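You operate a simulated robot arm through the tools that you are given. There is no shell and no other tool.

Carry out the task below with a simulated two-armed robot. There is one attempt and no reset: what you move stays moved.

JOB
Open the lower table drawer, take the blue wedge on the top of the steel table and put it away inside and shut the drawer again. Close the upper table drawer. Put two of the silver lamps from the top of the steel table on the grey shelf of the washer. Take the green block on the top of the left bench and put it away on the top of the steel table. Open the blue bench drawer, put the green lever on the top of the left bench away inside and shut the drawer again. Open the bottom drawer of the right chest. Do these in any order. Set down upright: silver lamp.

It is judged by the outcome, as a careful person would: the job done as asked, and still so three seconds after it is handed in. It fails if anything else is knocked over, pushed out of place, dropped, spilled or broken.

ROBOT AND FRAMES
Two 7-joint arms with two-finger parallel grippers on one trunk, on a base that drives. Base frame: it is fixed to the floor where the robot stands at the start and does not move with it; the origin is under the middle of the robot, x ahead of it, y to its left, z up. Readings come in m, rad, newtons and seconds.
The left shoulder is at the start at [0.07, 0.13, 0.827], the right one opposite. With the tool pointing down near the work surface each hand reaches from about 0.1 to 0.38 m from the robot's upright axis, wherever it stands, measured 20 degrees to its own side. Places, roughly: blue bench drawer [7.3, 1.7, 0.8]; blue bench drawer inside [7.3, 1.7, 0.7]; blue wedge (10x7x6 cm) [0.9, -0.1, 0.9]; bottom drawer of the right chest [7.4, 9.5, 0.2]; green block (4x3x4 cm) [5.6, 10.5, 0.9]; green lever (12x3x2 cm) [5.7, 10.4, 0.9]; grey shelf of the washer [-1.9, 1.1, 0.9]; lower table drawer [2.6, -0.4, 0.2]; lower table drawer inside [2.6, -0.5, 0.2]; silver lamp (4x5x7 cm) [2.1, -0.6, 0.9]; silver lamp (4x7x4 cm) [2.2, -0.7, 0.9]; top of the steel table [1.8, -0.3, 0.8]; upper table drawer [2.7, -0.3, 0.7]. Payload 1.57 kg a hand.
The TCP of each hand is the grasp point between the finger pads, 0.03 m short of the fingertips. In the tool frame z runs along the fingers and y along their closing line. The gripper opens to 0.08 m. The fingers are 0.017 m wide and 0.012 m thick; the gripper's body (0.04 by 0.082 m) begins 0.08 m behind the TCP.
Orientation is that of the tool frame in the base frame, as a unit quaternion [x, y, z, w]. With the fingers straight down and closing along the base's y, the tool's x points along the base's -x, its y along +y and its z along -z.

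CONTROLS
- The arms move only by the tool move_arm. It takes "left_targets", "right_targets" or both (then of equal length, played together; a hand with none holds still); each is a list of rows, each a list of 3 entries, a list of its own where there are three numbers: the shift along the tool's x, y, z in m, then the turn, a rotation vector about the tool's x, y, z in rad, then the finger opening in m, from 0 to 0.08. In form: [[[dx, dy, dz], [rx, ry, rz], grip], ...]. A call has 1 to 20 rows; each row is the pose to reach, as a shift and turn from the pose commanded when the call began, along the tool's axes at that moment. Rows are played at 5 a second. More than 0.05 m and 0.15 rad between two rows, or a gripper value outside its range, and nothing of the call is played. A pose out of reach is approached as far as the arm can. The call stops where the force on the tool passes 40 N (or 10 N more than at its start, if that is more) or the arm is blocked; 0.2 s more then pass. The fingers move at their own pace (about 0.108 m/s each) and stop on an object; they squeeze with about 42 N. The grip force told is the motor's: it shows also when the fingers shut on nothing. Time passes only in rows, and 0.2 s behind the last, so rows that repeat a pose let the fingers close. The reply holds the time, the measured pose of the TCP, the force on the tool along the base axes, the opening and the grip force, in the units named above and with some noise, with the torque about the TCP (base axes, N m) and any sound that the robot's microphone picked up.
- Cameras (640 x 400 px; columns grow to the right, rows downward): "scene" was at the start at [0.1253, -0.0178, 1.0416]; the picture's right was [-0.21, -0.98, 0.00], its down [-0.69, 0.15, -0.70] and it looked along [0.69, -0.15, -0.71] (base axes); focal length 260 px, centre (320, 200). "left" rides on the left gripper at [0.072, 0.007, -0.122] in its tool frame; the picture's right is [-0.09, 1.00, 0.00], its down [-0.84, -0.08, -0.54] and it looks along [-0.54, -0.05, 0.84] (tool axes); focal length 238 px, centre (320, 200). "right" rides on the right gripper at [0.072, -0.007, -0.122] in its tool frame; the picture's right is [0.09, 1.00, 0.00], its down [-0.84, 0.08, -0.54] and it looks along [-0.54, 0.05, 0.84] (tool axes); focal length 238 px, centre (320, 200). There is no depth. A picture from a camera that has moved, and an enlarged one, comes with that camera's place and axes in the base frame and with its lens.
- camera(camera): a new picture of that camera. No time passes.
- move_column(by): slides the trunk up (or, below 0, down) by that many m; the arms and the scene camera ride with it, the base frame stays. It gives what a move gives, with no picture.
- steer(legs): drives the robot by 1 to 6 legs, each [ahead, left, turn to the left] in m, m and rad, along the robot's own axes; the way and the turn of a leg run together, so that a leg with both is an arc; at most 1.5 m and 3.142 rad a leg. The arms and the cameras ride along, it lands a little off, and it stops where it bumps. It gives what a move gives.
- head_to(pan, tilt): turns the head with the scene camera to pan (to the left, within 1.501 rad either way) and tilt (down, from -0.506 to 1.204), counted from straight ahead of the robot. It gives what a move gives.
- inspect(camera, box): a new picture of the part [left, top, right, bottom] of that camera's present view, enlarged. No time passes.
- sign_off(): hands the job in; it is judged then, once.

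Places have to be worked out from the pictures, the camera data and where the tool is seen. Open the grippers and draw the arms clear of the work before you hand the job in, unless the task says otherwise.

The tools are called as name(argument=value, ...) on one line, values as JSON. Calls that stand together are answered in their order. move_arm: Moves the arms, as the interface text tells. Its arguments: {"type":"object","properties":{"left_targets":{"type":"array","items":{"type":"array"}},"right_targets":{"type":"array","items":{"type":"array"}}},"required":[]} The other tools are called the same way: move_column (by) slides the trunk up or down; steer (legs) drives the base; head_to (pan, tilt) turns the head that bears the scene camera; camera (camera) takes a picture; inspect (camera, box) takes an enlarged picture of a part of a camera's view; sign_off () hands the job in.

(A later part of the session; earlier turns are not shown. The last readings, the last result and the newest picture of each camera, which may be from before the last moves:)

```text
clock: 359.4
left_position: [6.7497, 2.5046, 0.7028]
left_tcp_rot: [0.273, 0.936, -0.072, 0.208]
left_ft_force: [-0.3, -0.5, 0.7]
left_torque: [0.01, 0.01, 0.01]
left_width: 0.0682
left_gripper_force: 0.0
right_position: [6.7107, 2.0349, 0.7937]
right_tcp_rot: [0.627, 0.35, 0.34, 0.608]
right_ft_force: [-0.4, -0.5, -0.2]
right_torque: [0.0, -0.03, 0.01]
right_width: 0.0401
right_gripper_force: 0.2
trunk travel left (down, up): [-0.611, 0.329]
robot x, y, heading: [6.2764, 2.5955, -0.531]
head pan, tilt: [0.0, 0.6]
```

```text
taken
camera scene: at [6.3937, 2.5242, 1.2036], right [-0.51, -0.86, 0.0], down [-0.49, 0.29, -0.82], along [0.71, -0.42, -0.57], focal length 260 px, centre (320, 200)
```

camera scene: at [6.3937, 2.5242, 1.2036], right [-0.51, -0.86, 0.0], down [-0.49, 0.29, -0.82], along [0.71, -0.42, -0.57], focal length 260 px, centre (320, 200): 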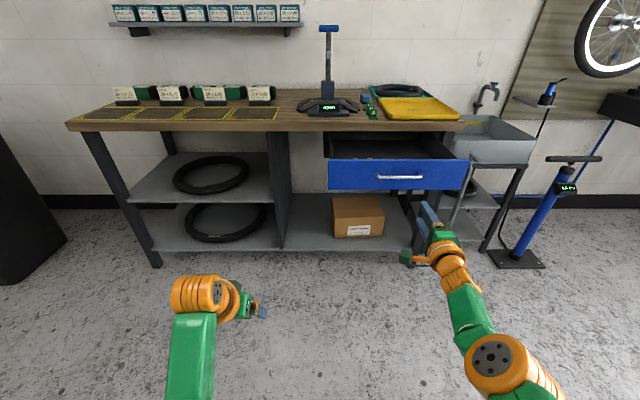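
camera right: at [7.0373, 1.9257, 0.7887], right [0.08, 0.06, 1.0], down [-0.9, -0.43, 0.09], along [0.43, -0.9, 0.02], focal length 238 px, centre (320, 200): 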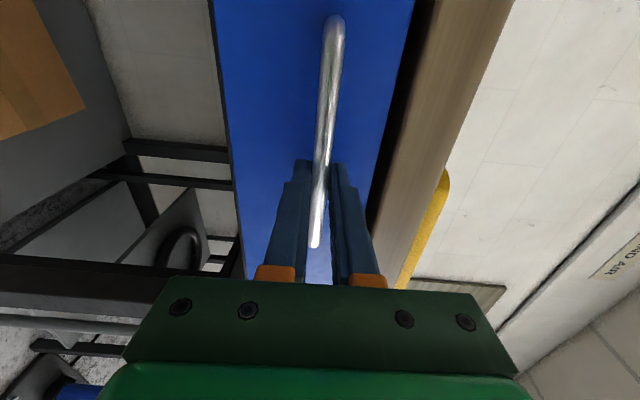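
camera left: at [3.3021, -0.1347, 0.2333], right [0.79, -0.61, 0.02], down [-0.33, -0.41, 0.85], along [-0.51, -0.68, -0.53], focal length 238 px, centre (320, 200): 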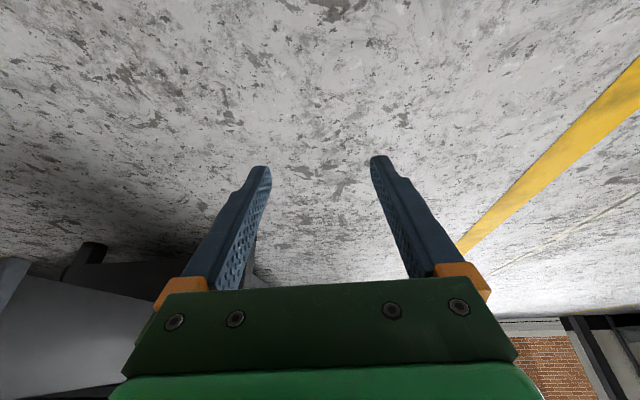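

The drawer stays open. I retract the right hand a bit in fine steps for travelling.

move_arm(right_targets=[[[0, 0.005, -0.015], [0, 0, 0], 0.04], [[0, 0.01, -0.03], [0, 0, 0], 0.04], [[0, 0.015, -0.05], [0, 0, 0], 0.04], [[0, 0.02, -0.07], [0, 0, 0], 0.04], [[0, 0.02, -0.1], [0, 0, 0], 0.04], [[0, 0.02, -0.13], [0, 0, 0], 0.04], [[0, 0.02, -0.16], [0, 0, 0], 0.04]])

steer(legs=[[0, 0, 1.57]])

head_to(pan=0.0, tilt=0.3)

camera(camera="scene")

```text
clock: 361.0
left_position: [6.7487, 2.5035, 0.7034]
left_tcp_rot: [0.274, 0.936, -0.073, 0.209]
left_ft_force: [0.6, 0.1, -1.1]
left_torque: [0.02, -0.04, 0.01]
left_width: 0.068
left_gripper_force: 0.0
right_position: [6.5737, 2.1199, 0.8207]
right_tcp_rot: [0.627, 0.35, 0.341, 0.607]
right_ft_force: [0.3, -0.4, 0.2]
right_torque: [0.0, 0.01, 0.03]
right_width: 0.0401
right_gripper_force: 0.1
trunk travel left (down, up): [-0.611, 0.329]
robot x, y, heading: [6.2772, 2.5944, -0.532]
head pan, tilt: [0.0, 0.6]
```

```text
clock: 365.3
left_position: [6.3717, 3.0663, 0.7035]
left_tcp_rot: [-0.468, 0.856, 0.096, 0.199]
left_ft_force: [0.2, -0.5, 0.1]
left_torque: [0.03, 0.01, 0.0]
left_width: 0.0681
left_gripper_force: 0.0
right_position: [6.7548, 2.8889, 0.8196]
right_tcp_rot: [0.196, 0.69, 0.671, 0.19]
right_ft_force: [-0.5, -0.1, 0.0]
right_torque: [0.01, -0.04, -0.02]
right_width: 0.0401
right_gripper_force: 0.0
trunk travel left (down, up): [-0.611, 0.329]
robot x, y, heading: [6.2799, 2.5991, 1.036]
head pan, tilt: [0.0, 0.6]
```

```text
clock: 366.1
left_position: [6.3701, 3.0669, 0.7035]
left_tcp_rot: [-0.467, 0.856, 0.096, 0.199]
left_ft_force: [0.0, 0.7, 0.0]
left_torque: [0.01, 0.01, -0.03]
left_width: 0.068
left_gripper_force: 0.1
right_position: [6.7561, 2.8899, 0.8197]
right_tcp_rot: [0.196, 0.69, 0.67, 0.19]
right_ft_force: [0.0, -0.5, -0.2]
right_torque: [0.03, -0.02, 0.0]
right_width: 0.0397
right_gripper_force: 0.1
trunk travel left (down, up): [-0.611, 0.329]
robot x, y, heading: [6.2773, 2.5968, 1.034]
head pan, tilt: [0.0, 0.3]
```

```text
taken
camera scene: at [6.3476, 2.7183, 1.2311], right [0.86, -0.51, 0.0], down [-0.15, -0.26, -0.95], along [0.49, 0.82, -0.3], focal length 260 px, centre (320, 200)
```

scene: 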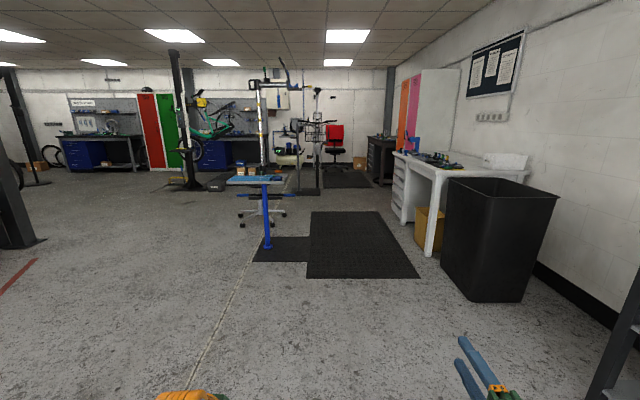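

Far ahead are two workstations: the left bench and, to its right, the blue right chest. I drive forward, shift left to avoid the repair stand, and continue.

steer(legs=[[0.8, 0, 0], [0, 1.5, 0], [1.3, 0, 0]])

camera(camera="scene")

```text
clock: 383.5
left_position: [6.1634, 5.6397, 0.7041]
left_tcp_rot: [-0.466, 0.857, 0.096, 0.199]
left_ft_force: [0.9, -0.2, -0.3]
left_torque: [-0.01, 0.03, -0.02]
left_width: 0.0681
left_gripper_force: 0.1
right_position: [6.5483, 5.4613, 0.8195]
right_tcp_rot: [0.198, 0.69, 0.67, 0.191]
right_ft_force: [-0.2, -1.0, -0.6]
right_torque: [0.01, -0.02, 0.01]
right_width: 0.0398
right_gripper_force: 0.0
trunk travel left (down, up): [-0.611, 0.329]
robot x, y, heading: [6.0696, 5.167, 1.032]
head pan, tilt: [0.0, 0.3]
```

```text
taken
camera scene: at [6.1387, 5.2913, 1.2312], right [0.86, -0.51, 0.0], down [-0.15, -0.25, -0.96], along [0.49, 0.82, -0.3], focal length 260 px, centre (320, 200)
```

scene: 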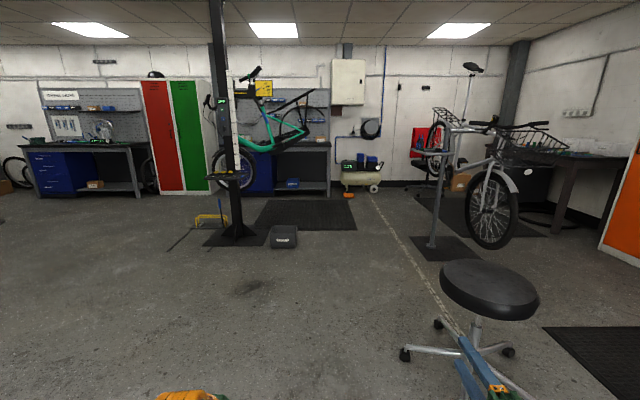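

A stool is close on the right, so I shift left first, go forward, then across to the left workstation.

steer(legs=[[0, 0.6, 0], [1.5, 0, 0], [0, 1.5, 0], [0, 0.5, 0], [1.0, 0, 0]])

head_to(pan=0.0, tilt=0.45)

camera(camera="scene")

```text
clock: 408.2
left_position: [5.1605, 9.1083, 0.7022]
left_tcp_rot: [-0.476, 0.851, 0.097, 0.199]
left_ft_force: [-0.7, -0.6, 0.7]
left_torque: [0.01, 0.0, 0.0]
left_width: 0.0681
left_gripper_force: 0.1
right_position: [5.5487, 8.9383, 0.8202]
right_tcp_rot: [0.191, 0.692, 0.672, 0.183]
right_ft_force: [0.2, -0.7, -0.5]
right_torque: [-0.02, 0.0, 0.0]
right_width: 0.0398
right_gripper_force: 0.0
trunk travel left (down, up): [-0.611, 0.329]
robot x, y, heading: [5.0745, 8.6359, 1.052]
head pan, tilt: [0.0, 0.3]
```

```text
clock: 408.9
left_position: [5.1608, 9.1079, 0.7038]
left_tcp_rot: [-0.476, 0.851, 0.098, 0.198]
left_ft_force: [-0.5, 0.8, 0.0]
left_torque: [-0.01, -0.01, -0.04]
left_width: 0.0676
left_gripper_force: 0.1
right_position: [5.5489, 8.9383, 0.8209]
right_tcp_rot: [0.191, 0.692, 0.672, 0.184]
right_ft_force: [-0.6, 0.2, -0.2]
right_torque: [0.06, 0.01, -0.03]
right_width: 0.0398
right_gripper_force: 0.0
trunk travel left (down, up): [-0.611, 0.329]
robot x, y, heading: [5.0757, 8.6359, 1.052]
head pan, tilt: [0.0, 0.45]
```

```text
taken
camera scene: at [5.143, 8.7581, 1.2173], right [0.87, -0.49, 0.0], down [-0.22, -0.38, -0.9], along [0.45, 0.78, -0.43], focal length 260 px, centre (320, 200)
```

scene: 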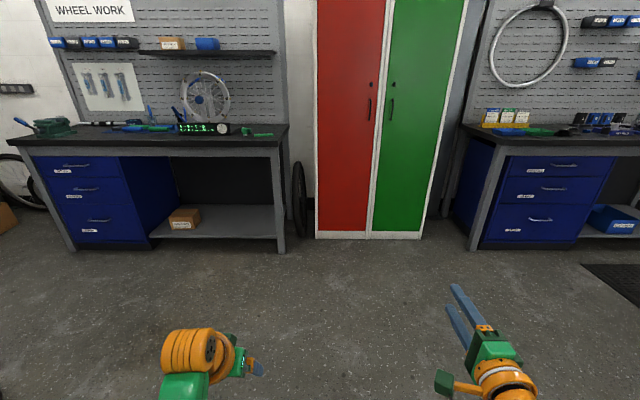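

Both workstations are visible. I zoom on the right chest and on the left bench top.

inspect(camera="scene", box=[440, 100, 640, 260])

inspect(camera="scene", box=[20, 90, 300, 170])

```text
2.50 times, centred on (540, 180) of scene
camera zoom: at [5.143, 8.7581, 1.2173], right [0.87, -0.49, 0.0], down [-0.22, -0.38, -0.9], along [0.45, 0.78, -0.43], focal length 651 px, centre (-230, 250)
```

zoom: 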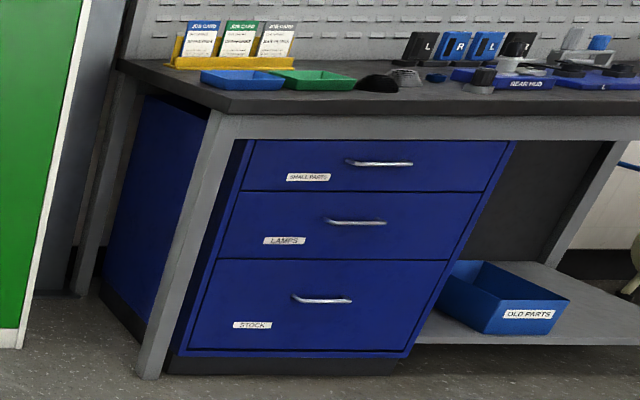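

```text
2.29 times, centred on (160, 130) of scene
camera zoom: at [5.143, 8.7581, 1.2173], right [0.87, -0.49, 0.0], down [-0.22, -0.38, -0.9], along [0.45, 0.78, -0.43], focal length 596 px, centre (686, 360)
```

zoom: 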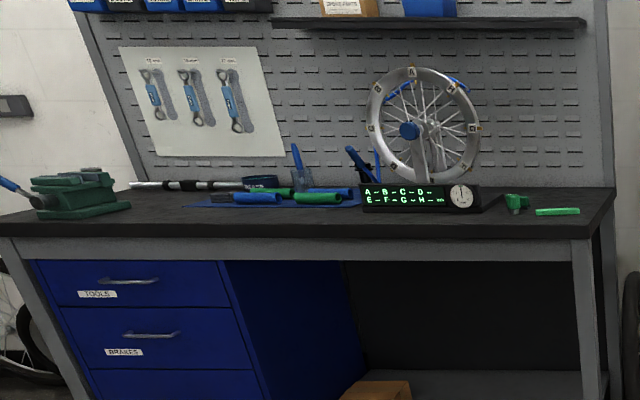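

The right chest's bottom drawer ("STOCK") has a bar handle. I drive forward, then strafe right in front of it, keeping the hands short of the furniture.

steer(legs=[[1.05, 0, -0.02], [0, -1.25, 0]])

head_to(pan=-0.2, tilt=0.8)

camera(camera="scene")

```text
clock: 420.3
left_position: [6.7781, 9.3661, 0.7049]
left_tcp_rot: [-0.465, 0.857, 0.095, 0.199]
left_ft_force: [0.4, 0.6, 0.3]
left_torque: [-0.01, 0.01, -0.02]
left_width: 0.0678
left_gripper_force: 0.1
right_position: [7.1601, 9.1874, 0.8199]
right_tcp_rot: [0.2, 0.69, 0.669, 0.193]
right_ft_force: [0.3, -0.4, 0.3]
right_torque: [0.0, -0.02, -0.01]
right_width: 0.0401
right_gripper_force: 0.1
trunk travel left (down, up): [-0.611, 0.329]
robot x, y, heading: [6.6784, 8.8994, 1.025]
head pan, tilt: [0.0, 0.45]
```

```text
clock: 421.1
left_position: [6.7774, 9.3657, 0.7037]
left_tcp_rot: [-0.464, 0.858, 0.095, 0.201]
left_ft_force: [-0.1, 0.2, 0.2]
left_torque: [0.02, 0.04, -0.04]
left_width: 0.0682
left_gripper_force: 0.2
right_position: [7.1592, 9.1865, 0.8211]
right_tcp_rot: [0.2, 0.689, 0.67, 0.192]
right_ft_force: [0.4, -0.5, 0.0]
right_torque: [0.01, 0.0, 0.01]
right_width: 0.0398
right_gripper_force: 0.1
trunk travel left (down, up): [-0.611, 0.329]
robot x, y, heading: [6.6792, 8.895, 1.024]
head pan, tilt: [-0.201, 0.799]
```

```text
taken
camera scene: at [6.7572, 8.9985, 1.1869], right [0.74, -0.68, 0.0], down [-0.49, -0.53, -0.7], along [0.47, 0.51, -0.72], focal length 260 px, centre (320, 200)
```

scene: 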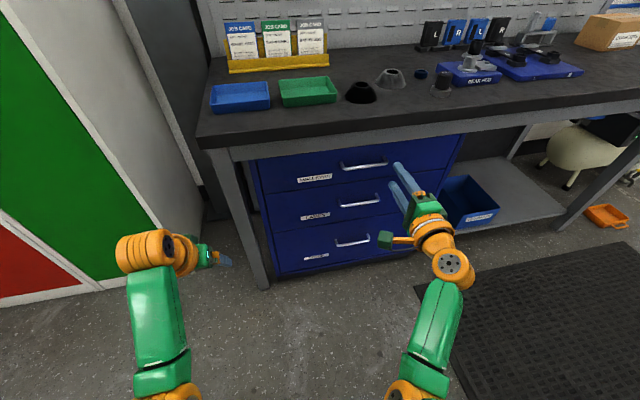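

The bar is at ≈[7.283,9.372,0.297]. The left hand would come near the bench leg, so I pull it back and up a bit, then lower the column.

move_arm(left_targets=[[[0.0127, 0.01, -0.02], [0, 0, 0], 0.068], [[0.0255, 0.02, -0.04], [0, 0, 0], 0.068], [[0.038, 0.03, -0.06], [0, 0, 0], 0.068], [[0.0509, 0.04, -0.079], [0, 0, 0], 0.068]])

move_column(by=-0.4)

move_column(by=-0.12)

camera(camera="right")

camera(camera="scene")

```text
clock: 422.3
left_position: [6.6804, 9.3533, 0.7442]
left_tcp_rot: [-0.476, 0.85, 0.142, 0.174]
left_ft_force: [0.5, 0.8, 0.3]
left_torque: [0.01, -0.01, 0.03]
left_width: 0.068
left_gripper_force: 0.1
left hand out of reach, approached as far as the arm can: row 4
right_position: [7.1608, 9.1862, 0.8197]
right_tcp_rot: [0.199, 0.689, 0.67, 0.193]
right_ft_force: [-0.2, 0.1, 0.0]
right_torque: [0.0, -0.02, 0.0]
right_width: 0.04
right_gripper_force: 0.0
trunk travel left (down, up): [-0.611, 0.329]
robot x, y, heading: [6.6815, 8.8995, 1.03]
head pan, tilt: [-0.201, 0.799]
stopped in row 4 (left hand): the arm was blocked; the commanded pose is now the measured one
```

```text
clock: 426.1
left_position: [6.6803, 9.3514, 0.3423]
left_tcp_rot: [-0.476, 0.85, 0.143, 0.172]
left_ft_force: [0.4, 0.3, 0.1]
left_torque: [0.02, 0.01, -0.01]
left_width: 0.0679
left_gripper_force: 0.0
right_position: [7.1606, 9.1868, 0.4201]
right_tcp_rot: [0.2, 0.689, 0.67, 0.192]
right_ft_force: [0.9, -0.4, 1.0]
right_torque: [-0.03, 0.03, 0.01]
right_width: 0.04
right_gripper_force: 0.2
trunk travel left (down, up): [-0.211, 0.729]
robot x, y, heading: [6.6838, 8.8962, 1.027]
head pan, tilt: [-0.201, 0.799]
```

```text
clock: 427.6
left_position: [6.6796, 9.3521, 0.2211]
left_tcp_rot: [-0.476, 0.851, 0.142, 0.174]
left_ft_force: [0.3, 0.6, 0.1]
left_torque: [0.0, 0.01, 0.0]
left_width: 0.068
left_gripper_force: 0.1
right_position: [7.1602, 9.1873, 0.2993]
right_tcp_rot: [0.2, 0.689, 0.669, 0.192]
right_ft_force: [0.3, -0.1, 0.3]
right_torque: [0.01, -0.01, 0.03]
right_width: 0.04
right_gripper_force: 0.0
trunk travel left (down, up): [-0.091, 0.849]
robot x, y, heading: [6.6812, 8.8961, 1.027]
head pan, tilt: [-0.201, 0.799]
```

```text
taken
camera right: at [7.0354, 9.1226, 0.2966], right [-0.06, 0.07, 1.0], down [0.42, -0.9, 0.09], along [0.9, 0.42, 0.02], focal length 238 px, centre (320, 200)
```

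right: 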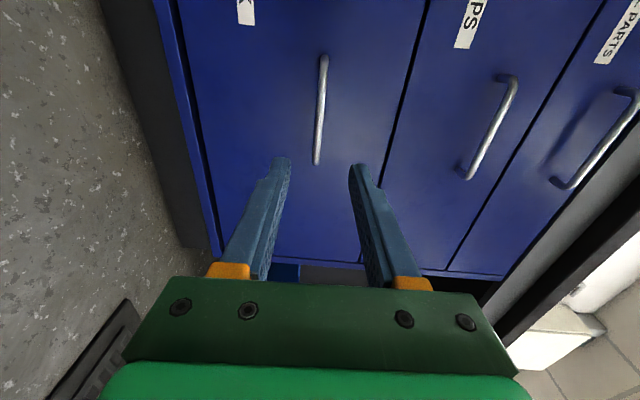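

```text
taken
camera scene: at [6.7576, 8.9986, 0.6665], right [0.74, -0.68, 0.0], down [-0.49, -0.53, -0.7], along [0.47, 0.51, -0.72], focal length 260 px, centre (320, 200)
```

scene: 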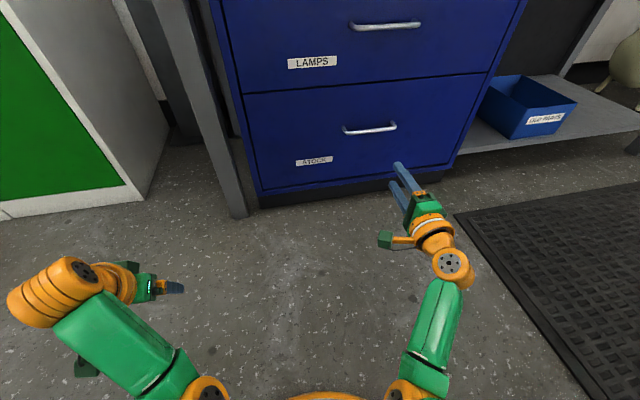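

The STOCK bar is 0.2 m straight ahead of the right TCP at the same height. I drive 12 cm forward.

steer(legs=[[0.12, 0, 0.005]])

camera(camera="right")

```text
clock: 428.9
left_position: [6.7383, 9.4537, 0.2226]
left_tcp_rot: [-0.478, 0.85, 0.142, 0.173]
left_ft_force: [0.0, 0.8, -0.1]
left_torque: [0.02, -0.02, 0.01]
left_width: 0.068
left_gripper_force: 0.0
right_position: [7.2216, 9.293, 0.2991]
right_tcp_rot: [0.198, 0.69, 0.67, 0.191]
right_ft_force: [-0.2, 0.0, -0.2]
right_torque: [-0.01, -0.01, 0.03]
right_width: 0.0401
right_gripper_force: 0.0
trunk travel left (down, up): [-0.091, 0.849]
robot x, y, heading: [6.7439, 8.9989, 1.032]
head pan, tilt: [-0.201, 0.799]
```

```text
taken
camera right: at [7.0964, 9.2278, 0.2966], right [-0.06, 0.07, 1.0], down [0.43, -0.9, 0.09], along [0.9, 0.43, 0.02], focal length 238 px, centre (320, 200)
```

right: 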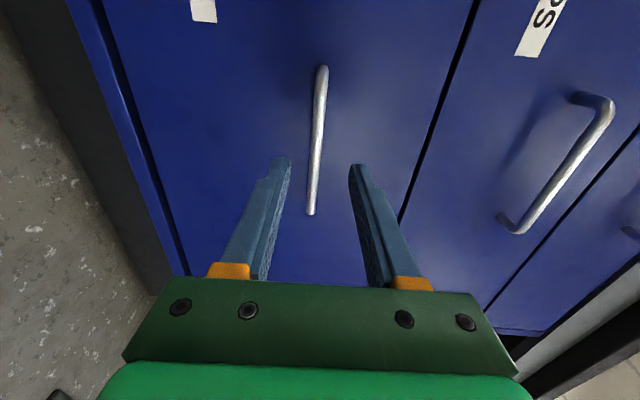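

move_arm(right_targets=[[[0, -0.002, 0.018], [0, 0, 0], 0.04], [[0, -0.004, 0.036], [0, 0, 0], 0.04], [[0, -0.006, 0.055], [0, 0, 0], 0.04], [[0, -0.006, 0.055], [0, 0, 0], 0.04]])

camera(camera="right")

inspect(camera="scene", box=[300, 60, 500, 220])

```text
clock: 429.9
left_position: [6.7395, 9.4555, 0.2226]
left_tcp_rot: [-0.478, 0.849, 0.143, 0.173]
left_ft_force: [0.2, -0.7, -0.2]
left_torque: [-0.03, 0.05, 0.03]
left_width: 0.0678
left_gripper_force: 0.0
right_position: [7.2495, 9.3388, 0.2928]
right_tcp_rot: [0.197, 0.69, 0.67, 0.19]
right_ft_force: [-0.3, 0.3, 0.2]
right_torque: [-0.01, -0.02, 0.01]
right_width: 0.0399
right_gripper_force: 0.1
trunk travel left (down, up): [-0.091, 0.849]
robot x, y, heading: [6.7423, 9.0015, 1.031]
head pan, tilt: [-0.201, 0.799]
```

```text
taken
camera right: at [7.1254, 9.2741, 0.289], right [-0.06, 0.07, 1.0], down [0.43, -0.9, 0.09], along [0.9, 0.43, 0.02], focal length 238 px, centre (320, 200)
```

right: 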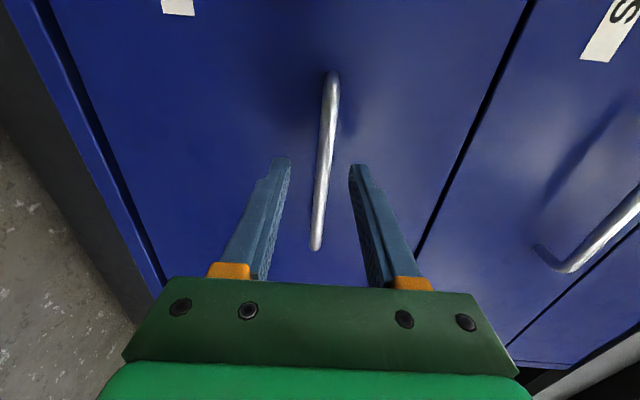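

```text
2.50 times, centred on (400, 140) of scene
camera zoom: at [6.8188, 9.1022, 0.6668], right [0.74, -0.67, 0.0], down [-0.48, -0.53, -0.7], along [0.47, 0.52, -0.72], focal length 651 px, centre (120, 350)
```

zoom: 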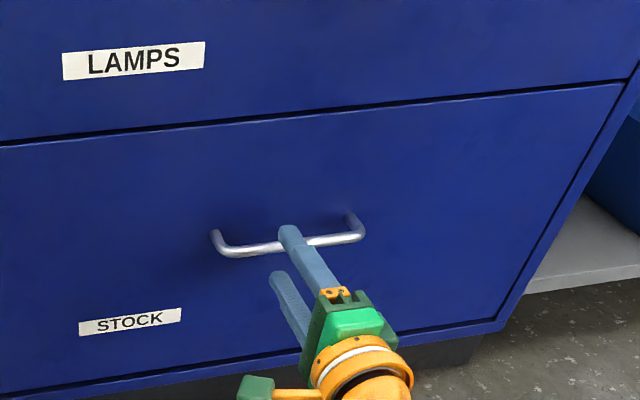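

move_arm(right_targets=[[[0, 0, 0.01], [0, 0, 0], 0.04], [[0, 0, 0.019], [0, 0, 0], 0.04], [[0, 0, 0.019], [0, 0, 0], 0.0], [[0, 0, 0.019], [0, 0, 0], 0.0], [[0, 0, 0.019], [0, 0, 0], 0.0], [[0, 0, 0.019], [0, 0, 0], 0.0]])

camera(camera="right")

```text
clock: 431.3
left_position: [6.7393, 9.4555, 0.2241]
left_tcp_rot: [-0.477, 0.849, 0.144, 0.174]
left_ft_force: [-0.8, -0.4, -0.8]
left_torque: [0.02, -0.01, 0.03]
left_width: 0.0679
left_gripper_force: 0.0
right_position: [7.2599, 9.3544, 0.2939]
right_tcp_rot: [0.197, 0.689, 0.671, 0.192]
right_ft_force: [1.9, -0.6, 9.1]
right_torque: [0.13, -0.11, 0.08]
right_width: 0.0107
right_gripper_force: 28.8
trunk travel left (down, up): [-0.091, 0.849]
robot x, y, heading: [6.7446, 8.9998, 1.032]
head pan, tilt: [-0.201, 0.799]
```

```text
taken
camera right: at [7.135, 9.2901, 0.2905], right [-0.06, 0.07, 1.0], down [0.43, -0.9, 0.09], along [0.9, 0.43, 0.03], focal length 238 px, centre (320, 200)
```

right: 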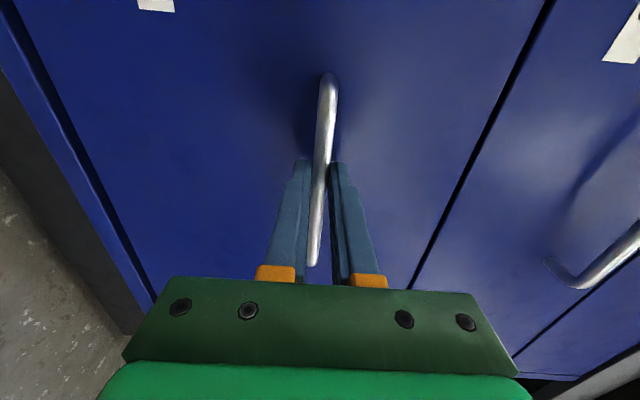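

Gripped. I pull by driving back, keeping the distance to the obstacle behind me in mind.

steer(legs=[[-0.12, 0, 0]])

steer(legs=[[-0.1, 0, 0]])

camera(camera="scene")

```text
clock: 432.5
left_position: [6.6778, 9.353, 0.2235]
left_tcp_rot: [-0.478, 0.849, 0.145, 0.173]
left_ft_force: [0.5, -0.8, -0.9]
left_torque: [0.01, 0.01, 0.01]
left_width: 0.068
left_gripper_force: 0.0
right_position: [7.1983, 9.2512, 0.2952]
right_tcp_rot: [0.198, 0.689, 0.671, 0.192]
right_ft_force: [6.9, -6.1, 11.8]
right_torque: [0.14, -0.14, -0.19]
right_width: 0.0108
right_gripper_force: 28.1
trunk travel left (down, up): [-0.091, 0.849]
robot x, y, heading: [6.6829, 8.8935, 1.03]
head pan, tilt: [-0.201, 0.799]
```

```text
clock: 433.7
left_position: [6.6271, 9.2674, 0.2242]
left_tcp_rot: [-0.478, 0.849, 0.144, 0.173]
left_ft_force: [-0.2, -0.3, 0.4]
left_torque: [0.03, -0.02, 0.0]
left_width: 0.0677
left_gripper_force: 0.0
right_position: [7.149, 9.1648, 0.2951]
right_tcp_rot: [0.197, 0.688, 0.671, 0.193]
right_ft_force: [4.1, -4.8, 8.3]
right_torque: [0.11, -0.11, 0.04]
right_width: 0.0107
right_gripper_force: 28.6
trunk travel left (down, up): [-0.091, 0.849]
robot x, y, heading: [6.6327, 8.8134, 1.03]
head pan, tilt: [-0.201, 0.799]
```

```text
taken
camera scene: at [6.7055, 8.9129, 0.6672], right [0.74, -0.67, 0.0], down [-0.48, -0.53, -0.7], along [0.47, 0.52, -0.72], focal length 260 px, centre (320, 200)
```

scene: 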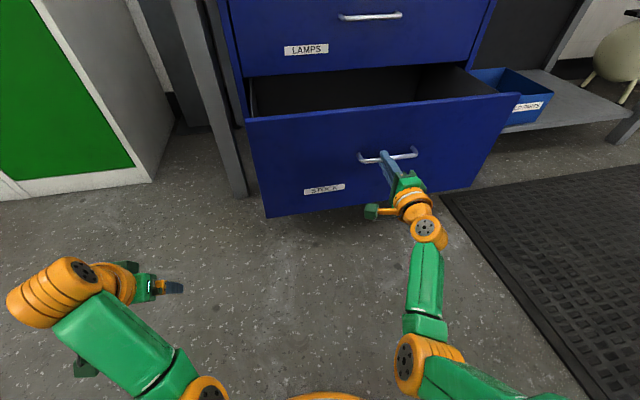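

It's open 0.22 m; I pull a further 10 cm by retracting the arm.

move_arm(right_targets=[[[0, 0, -0.02], [0, 0, 0], 0.0], [[0, 0, -0.04], [0, 0, 0], 0.0], [[0, 0, -0.06], [0, 0, 0], 0.0], [[0, 0, -0.08], [0, 0, 0], 0.0], [[0, 0, -0.1], [0, 0, 0], 0.0]])

camera(camera="scene")

```text
clock: 434.8
left_position: [6.6265, 9.2688, 0.2222]
left_tcp_rot: [-0.479, 0.849, 0.142, 0.17]
left_ft_force: [0.3, -0.4, -0.3]
left_torque: [0.0, 0.02, -0.03]
left_width: 0.0679
left_gripper_force: 0.1
right_position: [7.1074, 9.0961, 0.2946]
right_tcp_rot: [0.197, 0.694, 0.666, 0.192]
right_ft_force: [13.0, 10.3, -33.7]
right_torque: [-0.37, 0.54, 0.45]
right_width: 0.0108
right_gripper_force: 28.7
trunk travel left (down, up): [-0.091, 0.849]
robot x, y, heading: [6.6328, 8.8109, 1.024]
head pan, tilt: [-0.201, 0.799]
stopped in row 5 (right hand): the force on the tool passed its limit at 59 N (the readings are from after the stop); the commanded pose is now the measured one
```

```text
taken
camera scene: at [6.7075, 8.9179, 0.6677], right [0.74, -0.67, 0.0], down [-0.48, -0.53, -0.69], along [0.47, 0.51, -0.72], focal length 260 px, centre (320, 200)
```

scene: 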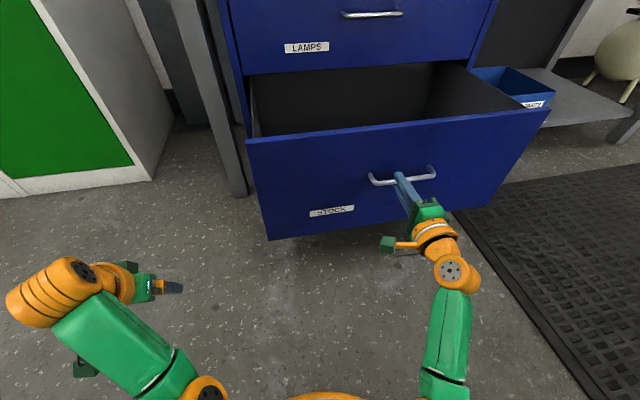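

Fully open (~0.30 m). I release the bar and back out slightly, then strafe left away from it.

move_arm(right_targets=[[[0, 0, 0], [0, 0, 0], 0.05], [[0, 0, 0], [0, 0, 0], 0.05], [[0, 0, -0.02], [0, 0, 0], 0.05], [[0, 0, -0.03], [0, 0, 0], 0.05]])

steer(legs=[[-0.05, 0, 0]])

camera(camera="right")

camera(camera="scene")

```text
clock: 435.8
left_position: [6.6271, 9.2688, 0.2186]
left_tcp_rot: [-0.479, 0.85, 0.14, 0.168]
left_ft_force: [0.5, -0.7, 0.1]
left_torque: [0.04, 0.01, 0.0]
left_width: 0.068
left_gripper_force: 0.1
right_position: [7.1021, 9.0867, 0.3275]
right_tcp_rot: [0.185, 0.67, 0.689, 0.205]
right_ft_force: [10.5, 7.1, -59.5]
right_torque: [-1.03, 1.05, 0.14]
right_width: 0.0803
right_gripper_force: 17.6
trunk travel left (down, up): [-0.091, 0.849]
robot x, y, heading: [6.6308, 8.814, 1.026]
head pan, tilt: [-0.201, 0.799]
stopped in row 4 (right hand): the force on the tool passed its limit at 53 N (the readings are from after the stop); the commanded pose is now the measured one
```

```text
clock: 436.7
left_position: [6.5999, 9.2245, 0.2221]
left_tcp_rot: [-0.479, 0.849, 0.142, 0.173]
left_ft_force: [0.1, 0.2, -0.6]
left_torque: [0.0, -0.02, 0.06]
left_width: 0.068
left_gripper_force: 0.0
right_position: [7.075, 9.0408, 0.339]
right_tcp_rot: [0.181, 0.658, 0.7, 0.211]
right_ft_force: [0.2, 0.2, 0.2]
right_torque: [0.01, -0.03, -0.02]
right_width: 0.0499
right_gripper_force: 0.2
trunk travel left (down, up): [-0.091, 0.849]
robot x, y, heading: [6.6032, 8.7678, 1.032]
head pan, tilt: [-0.201, 0.799]
```

```text
taken
camera right: at [6.9504, 8.9764, 0.3235], right [-0.13, 0.0, 0.99], down [0.42, -0.91, 0.06], along [0.9, 0.42, 0.12], focal length 238 px, centre (320, 200)
```

right: 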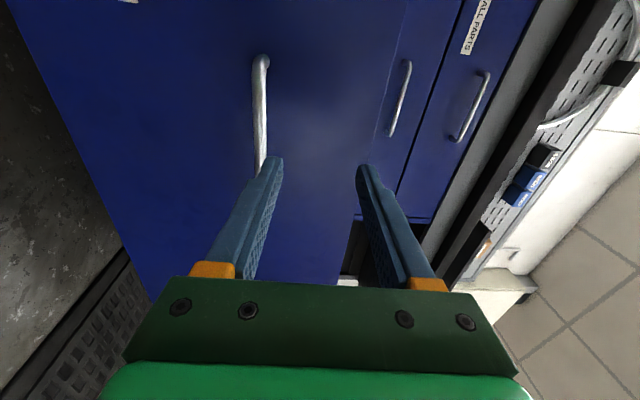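

```text
taken
camera scene: at [6.678, 8.8733, 0.6671], right [0.74, -0.67, 0.01], down [-0.48, -0.53, -0.7], along [0.47, 0.51, -0.72], focal length 260 px, centre (320, 200)
```

scene: 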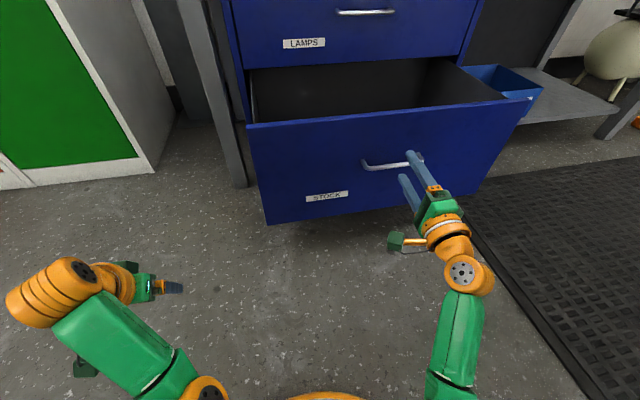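

The hand is free of the bar and the drawer remains open. I strafe left away from it, raise the column and look back at the chest to confirm.

steer(legs=[[-0.01, 0.7, 0]])

move_column(by=0.4)

head_to(pan=-0.7, tilt=0.6)

camera(camera="scene")

```text
clock: 440.6
left_position: [5.9904, 9.5783, 0.2216]
left_tcp_rot: [-0.48, 0.848, 0.143, 0.174]
left_ft_force: [-0.5, 1.0, -0.7]
left_torque: [-0.01, 0.0, -0.02]
left_width: 0.0679
left_gripper_force: 0.0
right_position: [6.4646, 9.3926, 0.3415]
right_tcp_rot: [0.181, 0.657, 0.701, 0.21]
right_ft_force: [-0.7, 0.5, 0.1]
right_torque: [-0.02, -0.01, 0.02]
right_width: 0.0499
right_gripper_force: 0.1
trunk travel left (down, up): [-0.091, 0.849]
robot x, y, heading: [5.9963, 9.1245, 1.033]
head pan, tilt: [-0.201, 0.799]
```

```text
clock: 444.4
left_position: [5.9903, 9.5777, 0.6223]
left_tcp_rot: [-0.478, 0.849, 0.145, 0.172]
left_ft_force: [0.0, 0.0, -0.9]
left_torque: [0.0, 0.02, 0.03]
left_width: 0.0681
left_gripper_force: 0.0
right_position: [6.4656, 9.3914, 0.7382]
right_tcp_rot: [0.184, 0.656, 0.702, 0.208]
right_ft_force: [-0.1, 0.3, -0.3]
right_torque: [0.0, 0.0, -0.01]
right_width: 0.0501
right_gripper_force: 0.1
trunk travel left (down, up): [-0.491, 0.449]
robot x, y, heading: [5.994, 9.1219, 1.029]
head pan, tilt: [-0.201, 0.799]
```

```text
clock: 445.4
left_position: [5.9898, 9.577, 0.623]
left_tcp_rot: [-0.479, 0.849, 0.146, 0.172]
left_ft_force: [0.4, 0.3, -0.4]
left_torque: [0.02, -0.02, 0.02]
left_width: 0.068
left_gripper_force: 0.0
right_position: [6.4664, 9.3916, 0.739]
right_tcp_rot: [0.184, 0.657, 0.701, 0.207]
right_ft_force: [0.7, 0.7, -0.4]
right_torque: [-0.02, 0.0, 0.02]
right_width: 0.0498
right_gripper_force: 0.0
trunk travel left (down, up): [-0.491, 0.449]
robot x, y, heading: [5.9941, 9.1278, 1.035]
head pan, tilt: [-0.7, 0.6]
```

```text
taken
camera scene: at [6.1002, 9.1933, 1.0836], right [0.33, -0.95, 0.0], down [-0.53, -0.18, -0.82], along [0.78, 0.27, -0.57], focal length 260 px, centre (320, 200)
```

scene: 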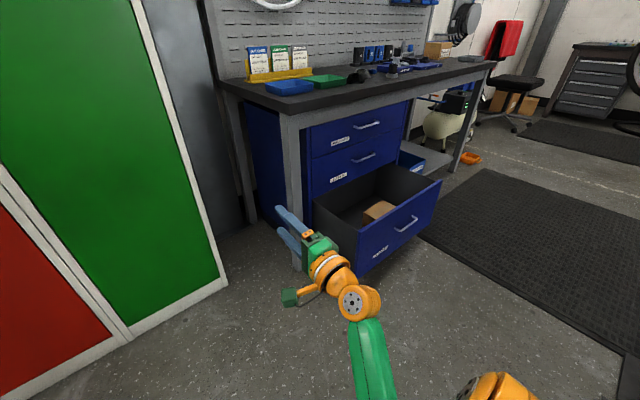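

The STOCK drawer is wide open. Next the left bench: I raise the column and turn the right tool back to pointing down (keeping the 90° yaw, suited for the flat lever lying sideways).

move_column(by=0.35)

move_arm(right_targets=[[[0, 0, -0.006], [0.13, 0, 0], 0.05], [[0, 0, -0.012], [0.26, 0, 0], 0.05], [[0, 0, -0.018], [0.39, 0, 0], 0.05], [[0, 0, -0.024], [0.52, 0, 0], 0.05], [[0, 0, -0.03], [0.65, 0, 0], 0.05], [[0, 0, -0.036], [0.78, 0, 0], 0.05], [[0, 0, -0.042], [0.91, 0, 0], 0.05], [[0, 0, -0.048], [1.04, 0, 0], 0.05], [[0, 0, -0.054], [1.17, 0, 0], 0.05], [[0, 0, -0.06], [1.3, 0, 0], 0.05], [[0, 0, -0.065], [1.43, 0, 0], 0.05], [[0, 0, -0.07], [1.54, 0, 0], 0.05], [[0, 0, -0.07], [1.64, 0, 0], 0.05]])

head_to(pan=0.6, tilt=0.5)

camera(camera="scene")

```text
clock: 448.8
left_position: [5.9915, 9.5765, 0.9729]
left_tcp_rot: [-0.478, 0.849, 0.145, 0.172]
left_ft_force: [0.3, -0.4, -0.2]
left_torque: [0.03, 0.0, -0.04]
left_width: 0.068
left_gripper_force: 0.1
right_position: [6.4664, 9.3911, 1.089]
right_tcp_rot: [0.183, 0.656, 0.702, 0.208]
right_ft_force: [0.2, -0.2, -0.6]
right_torque: [-0.02, -0.01, 0.02]
right_width: 0.0498
right_gripper_force: 0.0
trunk travel left (down, up): [-0.841, 0.099]
robot x, y, heading: [5.9924, 9.1197, 1.035]
head pan, tilt: [-0.7, 0.6]
```

```text
clock: 451.6
left_position: [5.9916, 9.5792, 0.9727]
left_tcp_rot: [-0.478, 0.849, 0.144, 0.172]
left_ft_force: [0.7, -0.3, 0.5]
left_torque: [0.0, 0.0, -0.01]
left_width: 0.0678
left_gripper_force: 0.0
right_position: [6.429, 9.3335, 1.0834]
right_tcp_rot: [0.279, 0.96, -0.003, 0.007]
right_ft_force: [-0.4, -0.5, -0.4]
right_torque: [0.0, -0.02, 0.0]
right_width: 0.05
right_gripper_force: 0.1
trunk travel left (down, up): [-0.841, 0.099]
robot x, y, heading: [5.9928, 9.1253, 1.033]
head pan, tilt: [-0.7, 0.6]
```

```text
clock: 453.0
left_position: [5.9905, 9.5777, 0.9728]
left_tcp_rot: [-0.478, 0.849, 0.145, 0.172]
left_ft_force: [0.2, 1.3, -0.2]
left_torque: [0.03, -0.01, -0.02]
left_width: 0.0679
left_gripper_force: 0.0
right_position: [6.4292, 9.3324, 1.0829]
right_tcp_rot: [0.277, 0.961, -0.002, 0.008]
right_ft_force: [0.7, -0.2, -0.3]
right_torque: [-0.02, -0.03, 0.02]
right_width: 0.0499
right_gripper_force: 0.0
trunk travel left (down, up): [-0.841, 0.099]
robot x, y, heading: [5.9978, 9.1244, 1.031]
head pan, tilt: [0.6, 0.499]
```

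```text
taken
camera scene: at [6.0113, 9.2553, 1.4428], right [1.0, 0.06, 0.0], down [0.03, -0.48, -0.88], along [-0.05, 0.88, -0.48], focal length 260 px, centre (320, 200)
```

scene: 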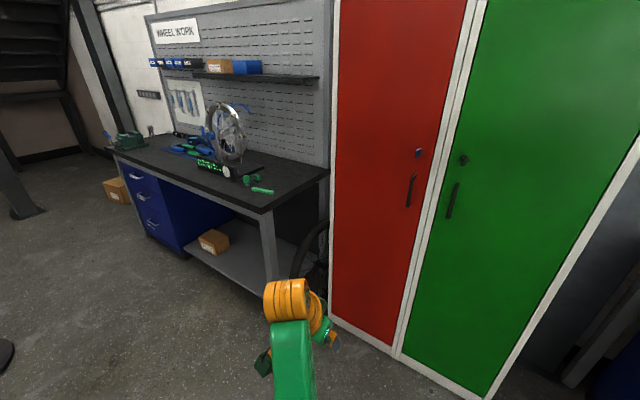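

inspect(camera="scene", box=[180, 120, 340, 220])

```text
4.00 times, centred on (260, 170) of scene
camera zoom: at [6.0113, 9.2553, 1.4428], right [1.0, 0.06, 0.0], down [0.03, -0.48, -0.88], along [-0.05, 0.88, -0.48], focal length 1042 px, centre (560, 320)
```

zoom: 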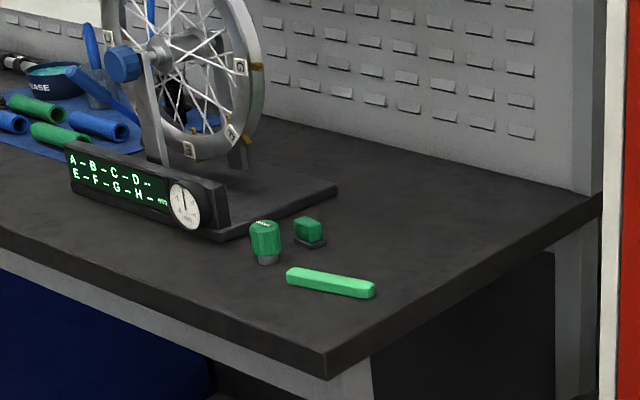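

Two green candidates stand near the lever: a round knob and a small green block (with dark base) — the block's location matches [5.6,10.5]. I drive closer to see them well.

steer(legs=[[0, 1.0, 0], [0.2, 0, 0]])

head_to(pan=0.0, tilt=0.7)

camera(camera="scene")

inspect(camera="scene", box=[270, 130, 430, 230])

```text
clock: 459.4
left_position: [5.2415, 10.2577, 0.9732]
left_tcp_rot: [-0.478, 0.849, 0.145, 0.173]
left_ft_force: [0.3, -0.7, -0.1]
left_torque: [0.03, -0.02, -0.02]
left_width: 0.0678
left_gripper_force: 0.1
right_position: [5.6789, 10.0128, 1.0854]
right_tcp_rot: [0.278, 0.96, -0.001, 0.009]
right_ft_force: [-1.6, 0.0, -0.1]
right_torque: [0.03, -0.01, -0.03]
right_width: 0.05
right_gripper_force: 0.1
trunk travel left (down, up): [-0.841, 0.099]
robot x, y, heading: [5.2465, 9.8046, 1.028]
head pan, tilt: [0.6, 0.499]
```

```text
clock: 460.4
left_position: [5.2431, 10.2598, 0.9725]
left_tcp_rot: [-0.477, 0.85, 0.145, 0.171]
left_ft_force: [0.2, 0.2, 0.4]
left_torque: [0.01, -0.01, -0.01]
left_width: 0.0681
left_gripper_force: 0.1
right_position: [5.6801, 10.0147, 1.0836]
right_tcp_rot: [0.279, 0.96, -0.002, 0.009]
right_ft_force: [-0.2, -0.4, 0.3]
right_torque: [0.0, -0.07, 0.0]
right_width: 0.05
right_gripper_force: 0.0
trunk travel left (down, up): [-0.841, 0.099]
robot x, y, heading: [5.2403, 9.8061, 1.031]
head pan, tilt: [0.0, 0.7]
```

```text
taken
camera scene: at [5.3116, 9.9199, 1.4251], right [0.86, -0.51, 0.0], down [-0.33, -0.55, -0.77], along [0.39, 0.66, -0.64], focal length 260 px, centre (320, 200)
```

scene: 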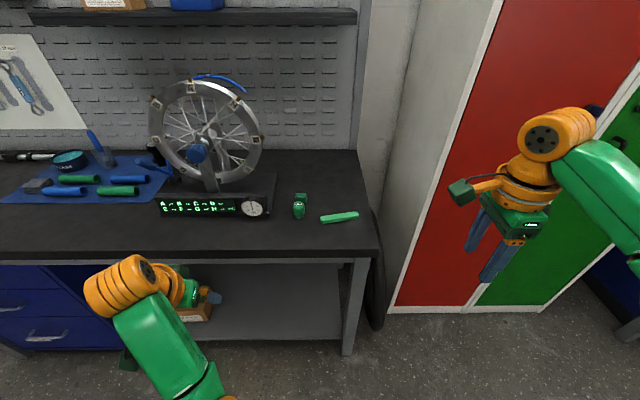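

```text
4.00 times, centred on (350, 180) of scene
camera zoom: at [5.3116, 9.9199, 1.4251], right [0.86, -0.51, 0.0], down [-0.33, -0.55, -0.77], along [0.39, 0.66, -0.64], focal length 1042 px, centre (200, 280)
```

zoom: 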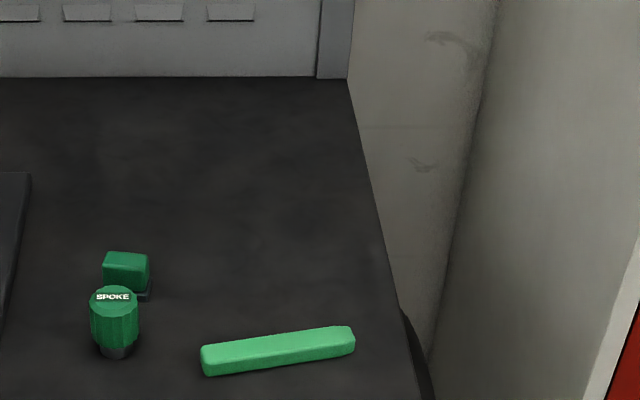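

The bench top is at z≈0.855; lever centre ≈[5.661,10.392] (turned ~0.19 rad), block ≈[5.602,10.528] right behind a "SPOKE" knob. I'll take the lever with the right hand first; I move the left hand out to the side so it stays clear of the wheel stand.

move_arm(left_targets=[[[0.0134, 0.034, -0.01], [0.02, 0, 0], 0.068], [[0.0268, 0.068, -0.02], [0.04, 0, 0], 0.068], [[0.0403, 0.102, -0.03], [0.06, 0, 0], 0.068], [[0.0537, 0.136, -0.04], [0.08, 0, 0], 0.068], [[0.0671, 0.17, -0.05], [0.09, 0, 0], 0.068]])

steer(legs=[[0.2, 0.21, 0.0]])

camera(camera="scene")

camera(camera="right")

```text
clock: 461.6
left_position: [5.0544, 10.2747, 1.0016]
left_tcp_rot: [-0.469, 0.855, 0.105, 0.196]
left_ft_force: [-0.2, 0.6, 0.0]
left_torque: [-0.03, -0.01, 0.02]
left_width: 0.0682
left_gripper_force: 0.0
right_position: [5.6788, 10.0136, 1.0852]
right_tcp_rot: [0.28, 0.96, -0.001, 0.009]
right_ft_force: [0.1, -0.1, -0.1]
right_torque: [0.0, 0.01, 0.0]
right_width: 0.0498
right_gripper_force: 0.0
trunk travel left (down, up): [-0.841, 0.099]
robot x, y, heading: [5.249, 9.8056, 1.031]
head pan, tilt: [0.0, 0.7]
```

```text
clock: 463.6
left_position: [4.9779, 10.5497, 1.0048]
left_tcp_rot: [-0.469, 0.855, 0.107, 0.194]
left_ft_force: [-0.7, -0.2, 0.2]
left_torque: [0.03, -0.01, -0.01]
left_width: 0.0681
left_gripper_force: 0.0
right_position: [5.603, 10.2912, 1.0837]
right_tcp_rot: [0.278, 0.961, -0.001, 0.008]
right_ft_force: [-0.1, -0.3, 0.3]
right_torque: [0.01, 0.0, 0.03]
right_width: 0.05
right_gripper_force: 0.0
trunk travel left (down, up): [-0.841, 0.099]
robot x, y, heading: [5.1669, 10.081, 1.033]
head pan, tilt: [0.0, 0.7]
```

```text
taken
camera scene: at [5.2341, 10.1954, 1.4252], right [0.86, -0.51, 0.0], down [-0.33, -0.55, -0.77], along [0.39, 0.66, -0.64], focal length 260 px, centre (320, 200)
```

scene: 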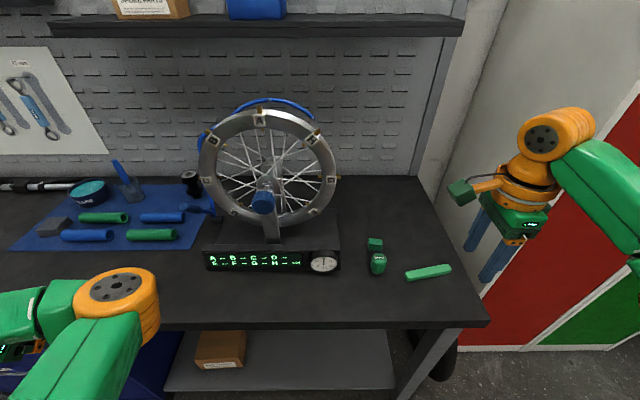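

```text
taken
camera right: at [5.5375, 10.3255, 1.2048], right [0.45, 0.89, 0.0], down [0.74, -0.38, 0.55], along [0.49, -0.25, -0.83], focal length 238 px, centre (320, 200)
```

right: 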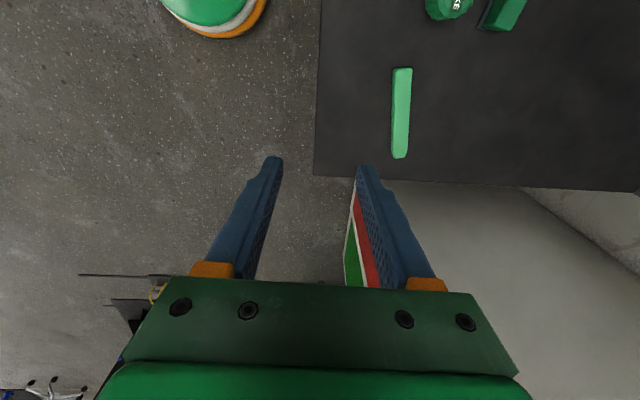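

The lever is 0.114 m ahead of the right TCP. I drive 9 cm forward, then align and descend with the arm.

steer(legs=[[0.09, 0.0, 0.0]])

camera(camera="right")

```text
clock: 464.7
left_position: [5.021, 10.624, 1.0056]
left_tcp_rot: [-0.469, 0.855, 0.107, 0.194]
left_ft_force: [0.1, -0.8, -0.2]
left_torque: [0.04, 0.02, -0.01]
left_width: 0.0678
left_gripper_force: 0.0
right_position: [5.6455, 10.3654, 1.0859]
right_tcp_rot: [0.278, 0.96, 0.001, 0.008]
right_ft_force: [-0.8, 0.2, 0.8]
right_torque: [0.03, 0.02, 0.0]
right_width: 0.0499
right_gripper_force: 0.0
trunk travel left (down, up): [-0.841, 0.099]
robot x, y, heading: [5.2083, 10.1597, 1.027]
head pan, tilt: [0.0, 0.7]
```

```text
taken
camera right: at [5.5803, 10.3996, 1.2064], right [0.45, 0.89, 0.0], down [0.74, -0.38, 0.56], along [0.5, -0.25, -0.83], focal length 238 px, centre (320, 200)
```

right: 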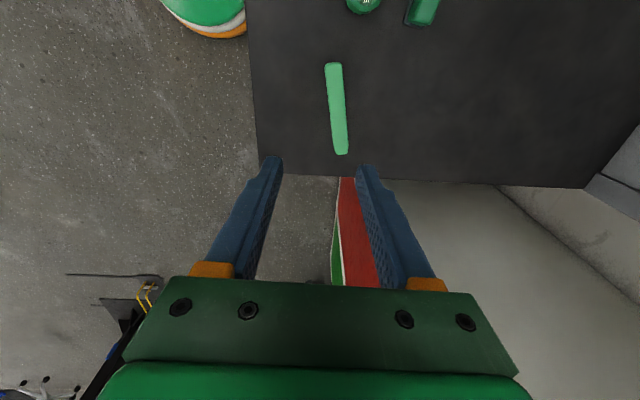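

move_arm(right_targets=[[[-0.002, 0.0135, 0.02], [0, 0, -0.112], 0.05], [[-0.0047, 0.027, 0.04], [0, 0, -0.224], 0.05], [[-0.0047, 0.027, 0.08], [0, 0, -0.224], 0.05], [[-0.0047, 0.027, 0.12], [0, 0, -0.224], 0.05], [[-0.0047, 0.027, 0.15], [0, 0, -0.224], 0.05], [[-0.0047, 0.027, 0.15], [0, 0, -0.224], 0.05]])

camera(camera="right")

```text
clock: 466.1
left_position: [5.0231, 10.6285, 1.0037]
left_tcp_rot: [-0.47, 0.855, 0.106, 0.193]
left_ft_force: [0.1, -0.9, 0.3]
left_torque: [0.03, 0.01, 0.03]
left_width: 0.0678
left_gripper_force: 0.0
right_position: [5.6685, 10.3887, 0.9349]
right_tcp_rot: [0.168, 0.986, -0.002, 0.008]
right_ft_force: [-0.2, -0.3, -0.3]
right_torque: [0.07, 0.0, 0.0]
right_width: 0.0502
right_gripper_force: 0.1
trunk travel left (down, up): [-0.841, 0.099]
robot x, y, heading: [5.2134, 10.1595, 1.03]
head pan, tilt: [0.0, 0.7]
```

```text
taken
camera right: at [5.5985, 10.4078, 1.0545], right [0.24, 0.97, 0.0], down [0.81, -0.2, 0.56], along [0.54, -0.14, -0.83], focal length 238 px, centre (320, 200)
```

right: 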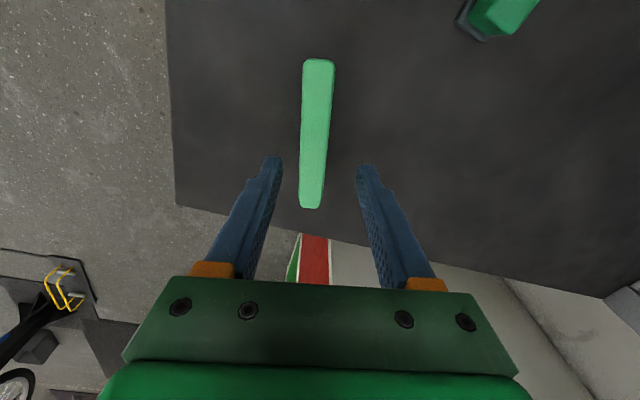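

Nearly centred; I make a small correction and descend to the lever.

move_arm(right_targets=[[[0.008, -0.005, 0.012], [0, 0, -0.02], 0.05], [[0.008, -0.005, 0.03], [0, 0, -0.02], 0.05], [[0.008, -0.005, 0.045], [0, 0, -0.02], 0.05], [[0.008, -0.005, 0.045], [0, 0, -0.02], 0.05]])

camera(camera="right")

```text
clock: 467.1
left_position: [5.0227, 10.6292, 1.0042]
left_tcp_rot: [-0.47, 0.854, 0.107, 0.194]
left_ft_force: [0.5, -0.6, 0.0]
left_torque: [-0.01, 0.01, 0.0]
left_width: 0.0682
left_gripper_force: 0.1
right_position: [5.6592, 10.3868, 0.8895]
right_tcp_rot: [0.158, 0.987, -0.001, 0.009]
right_ft_force: [3.9, 1.1, 11.1]
right_torque: [-0.03, 0.02, 0.07]
right_width: 0.0479
right_gripper_force: 0.1
trunk travel left (down, up): [-0.841, 0.099]
robot x, y, heading: [5.2136, 10.1602, 1.03]
head pan, tilt: [0.0, 0.7]
```

```text
taken
camera right: at [5.5888, 10.4039, 1.0108], right [0.23, 0.97, 0.0], down [0.81, -0.19, 0.56], along [0.54, -0.13, -0.83], focal length 238 px, centre (320, 200)
```

right: 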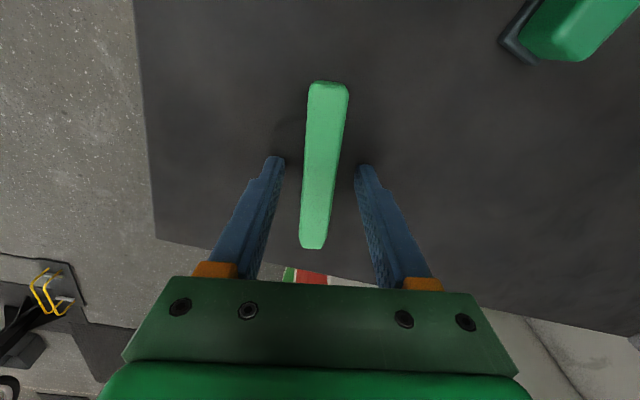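

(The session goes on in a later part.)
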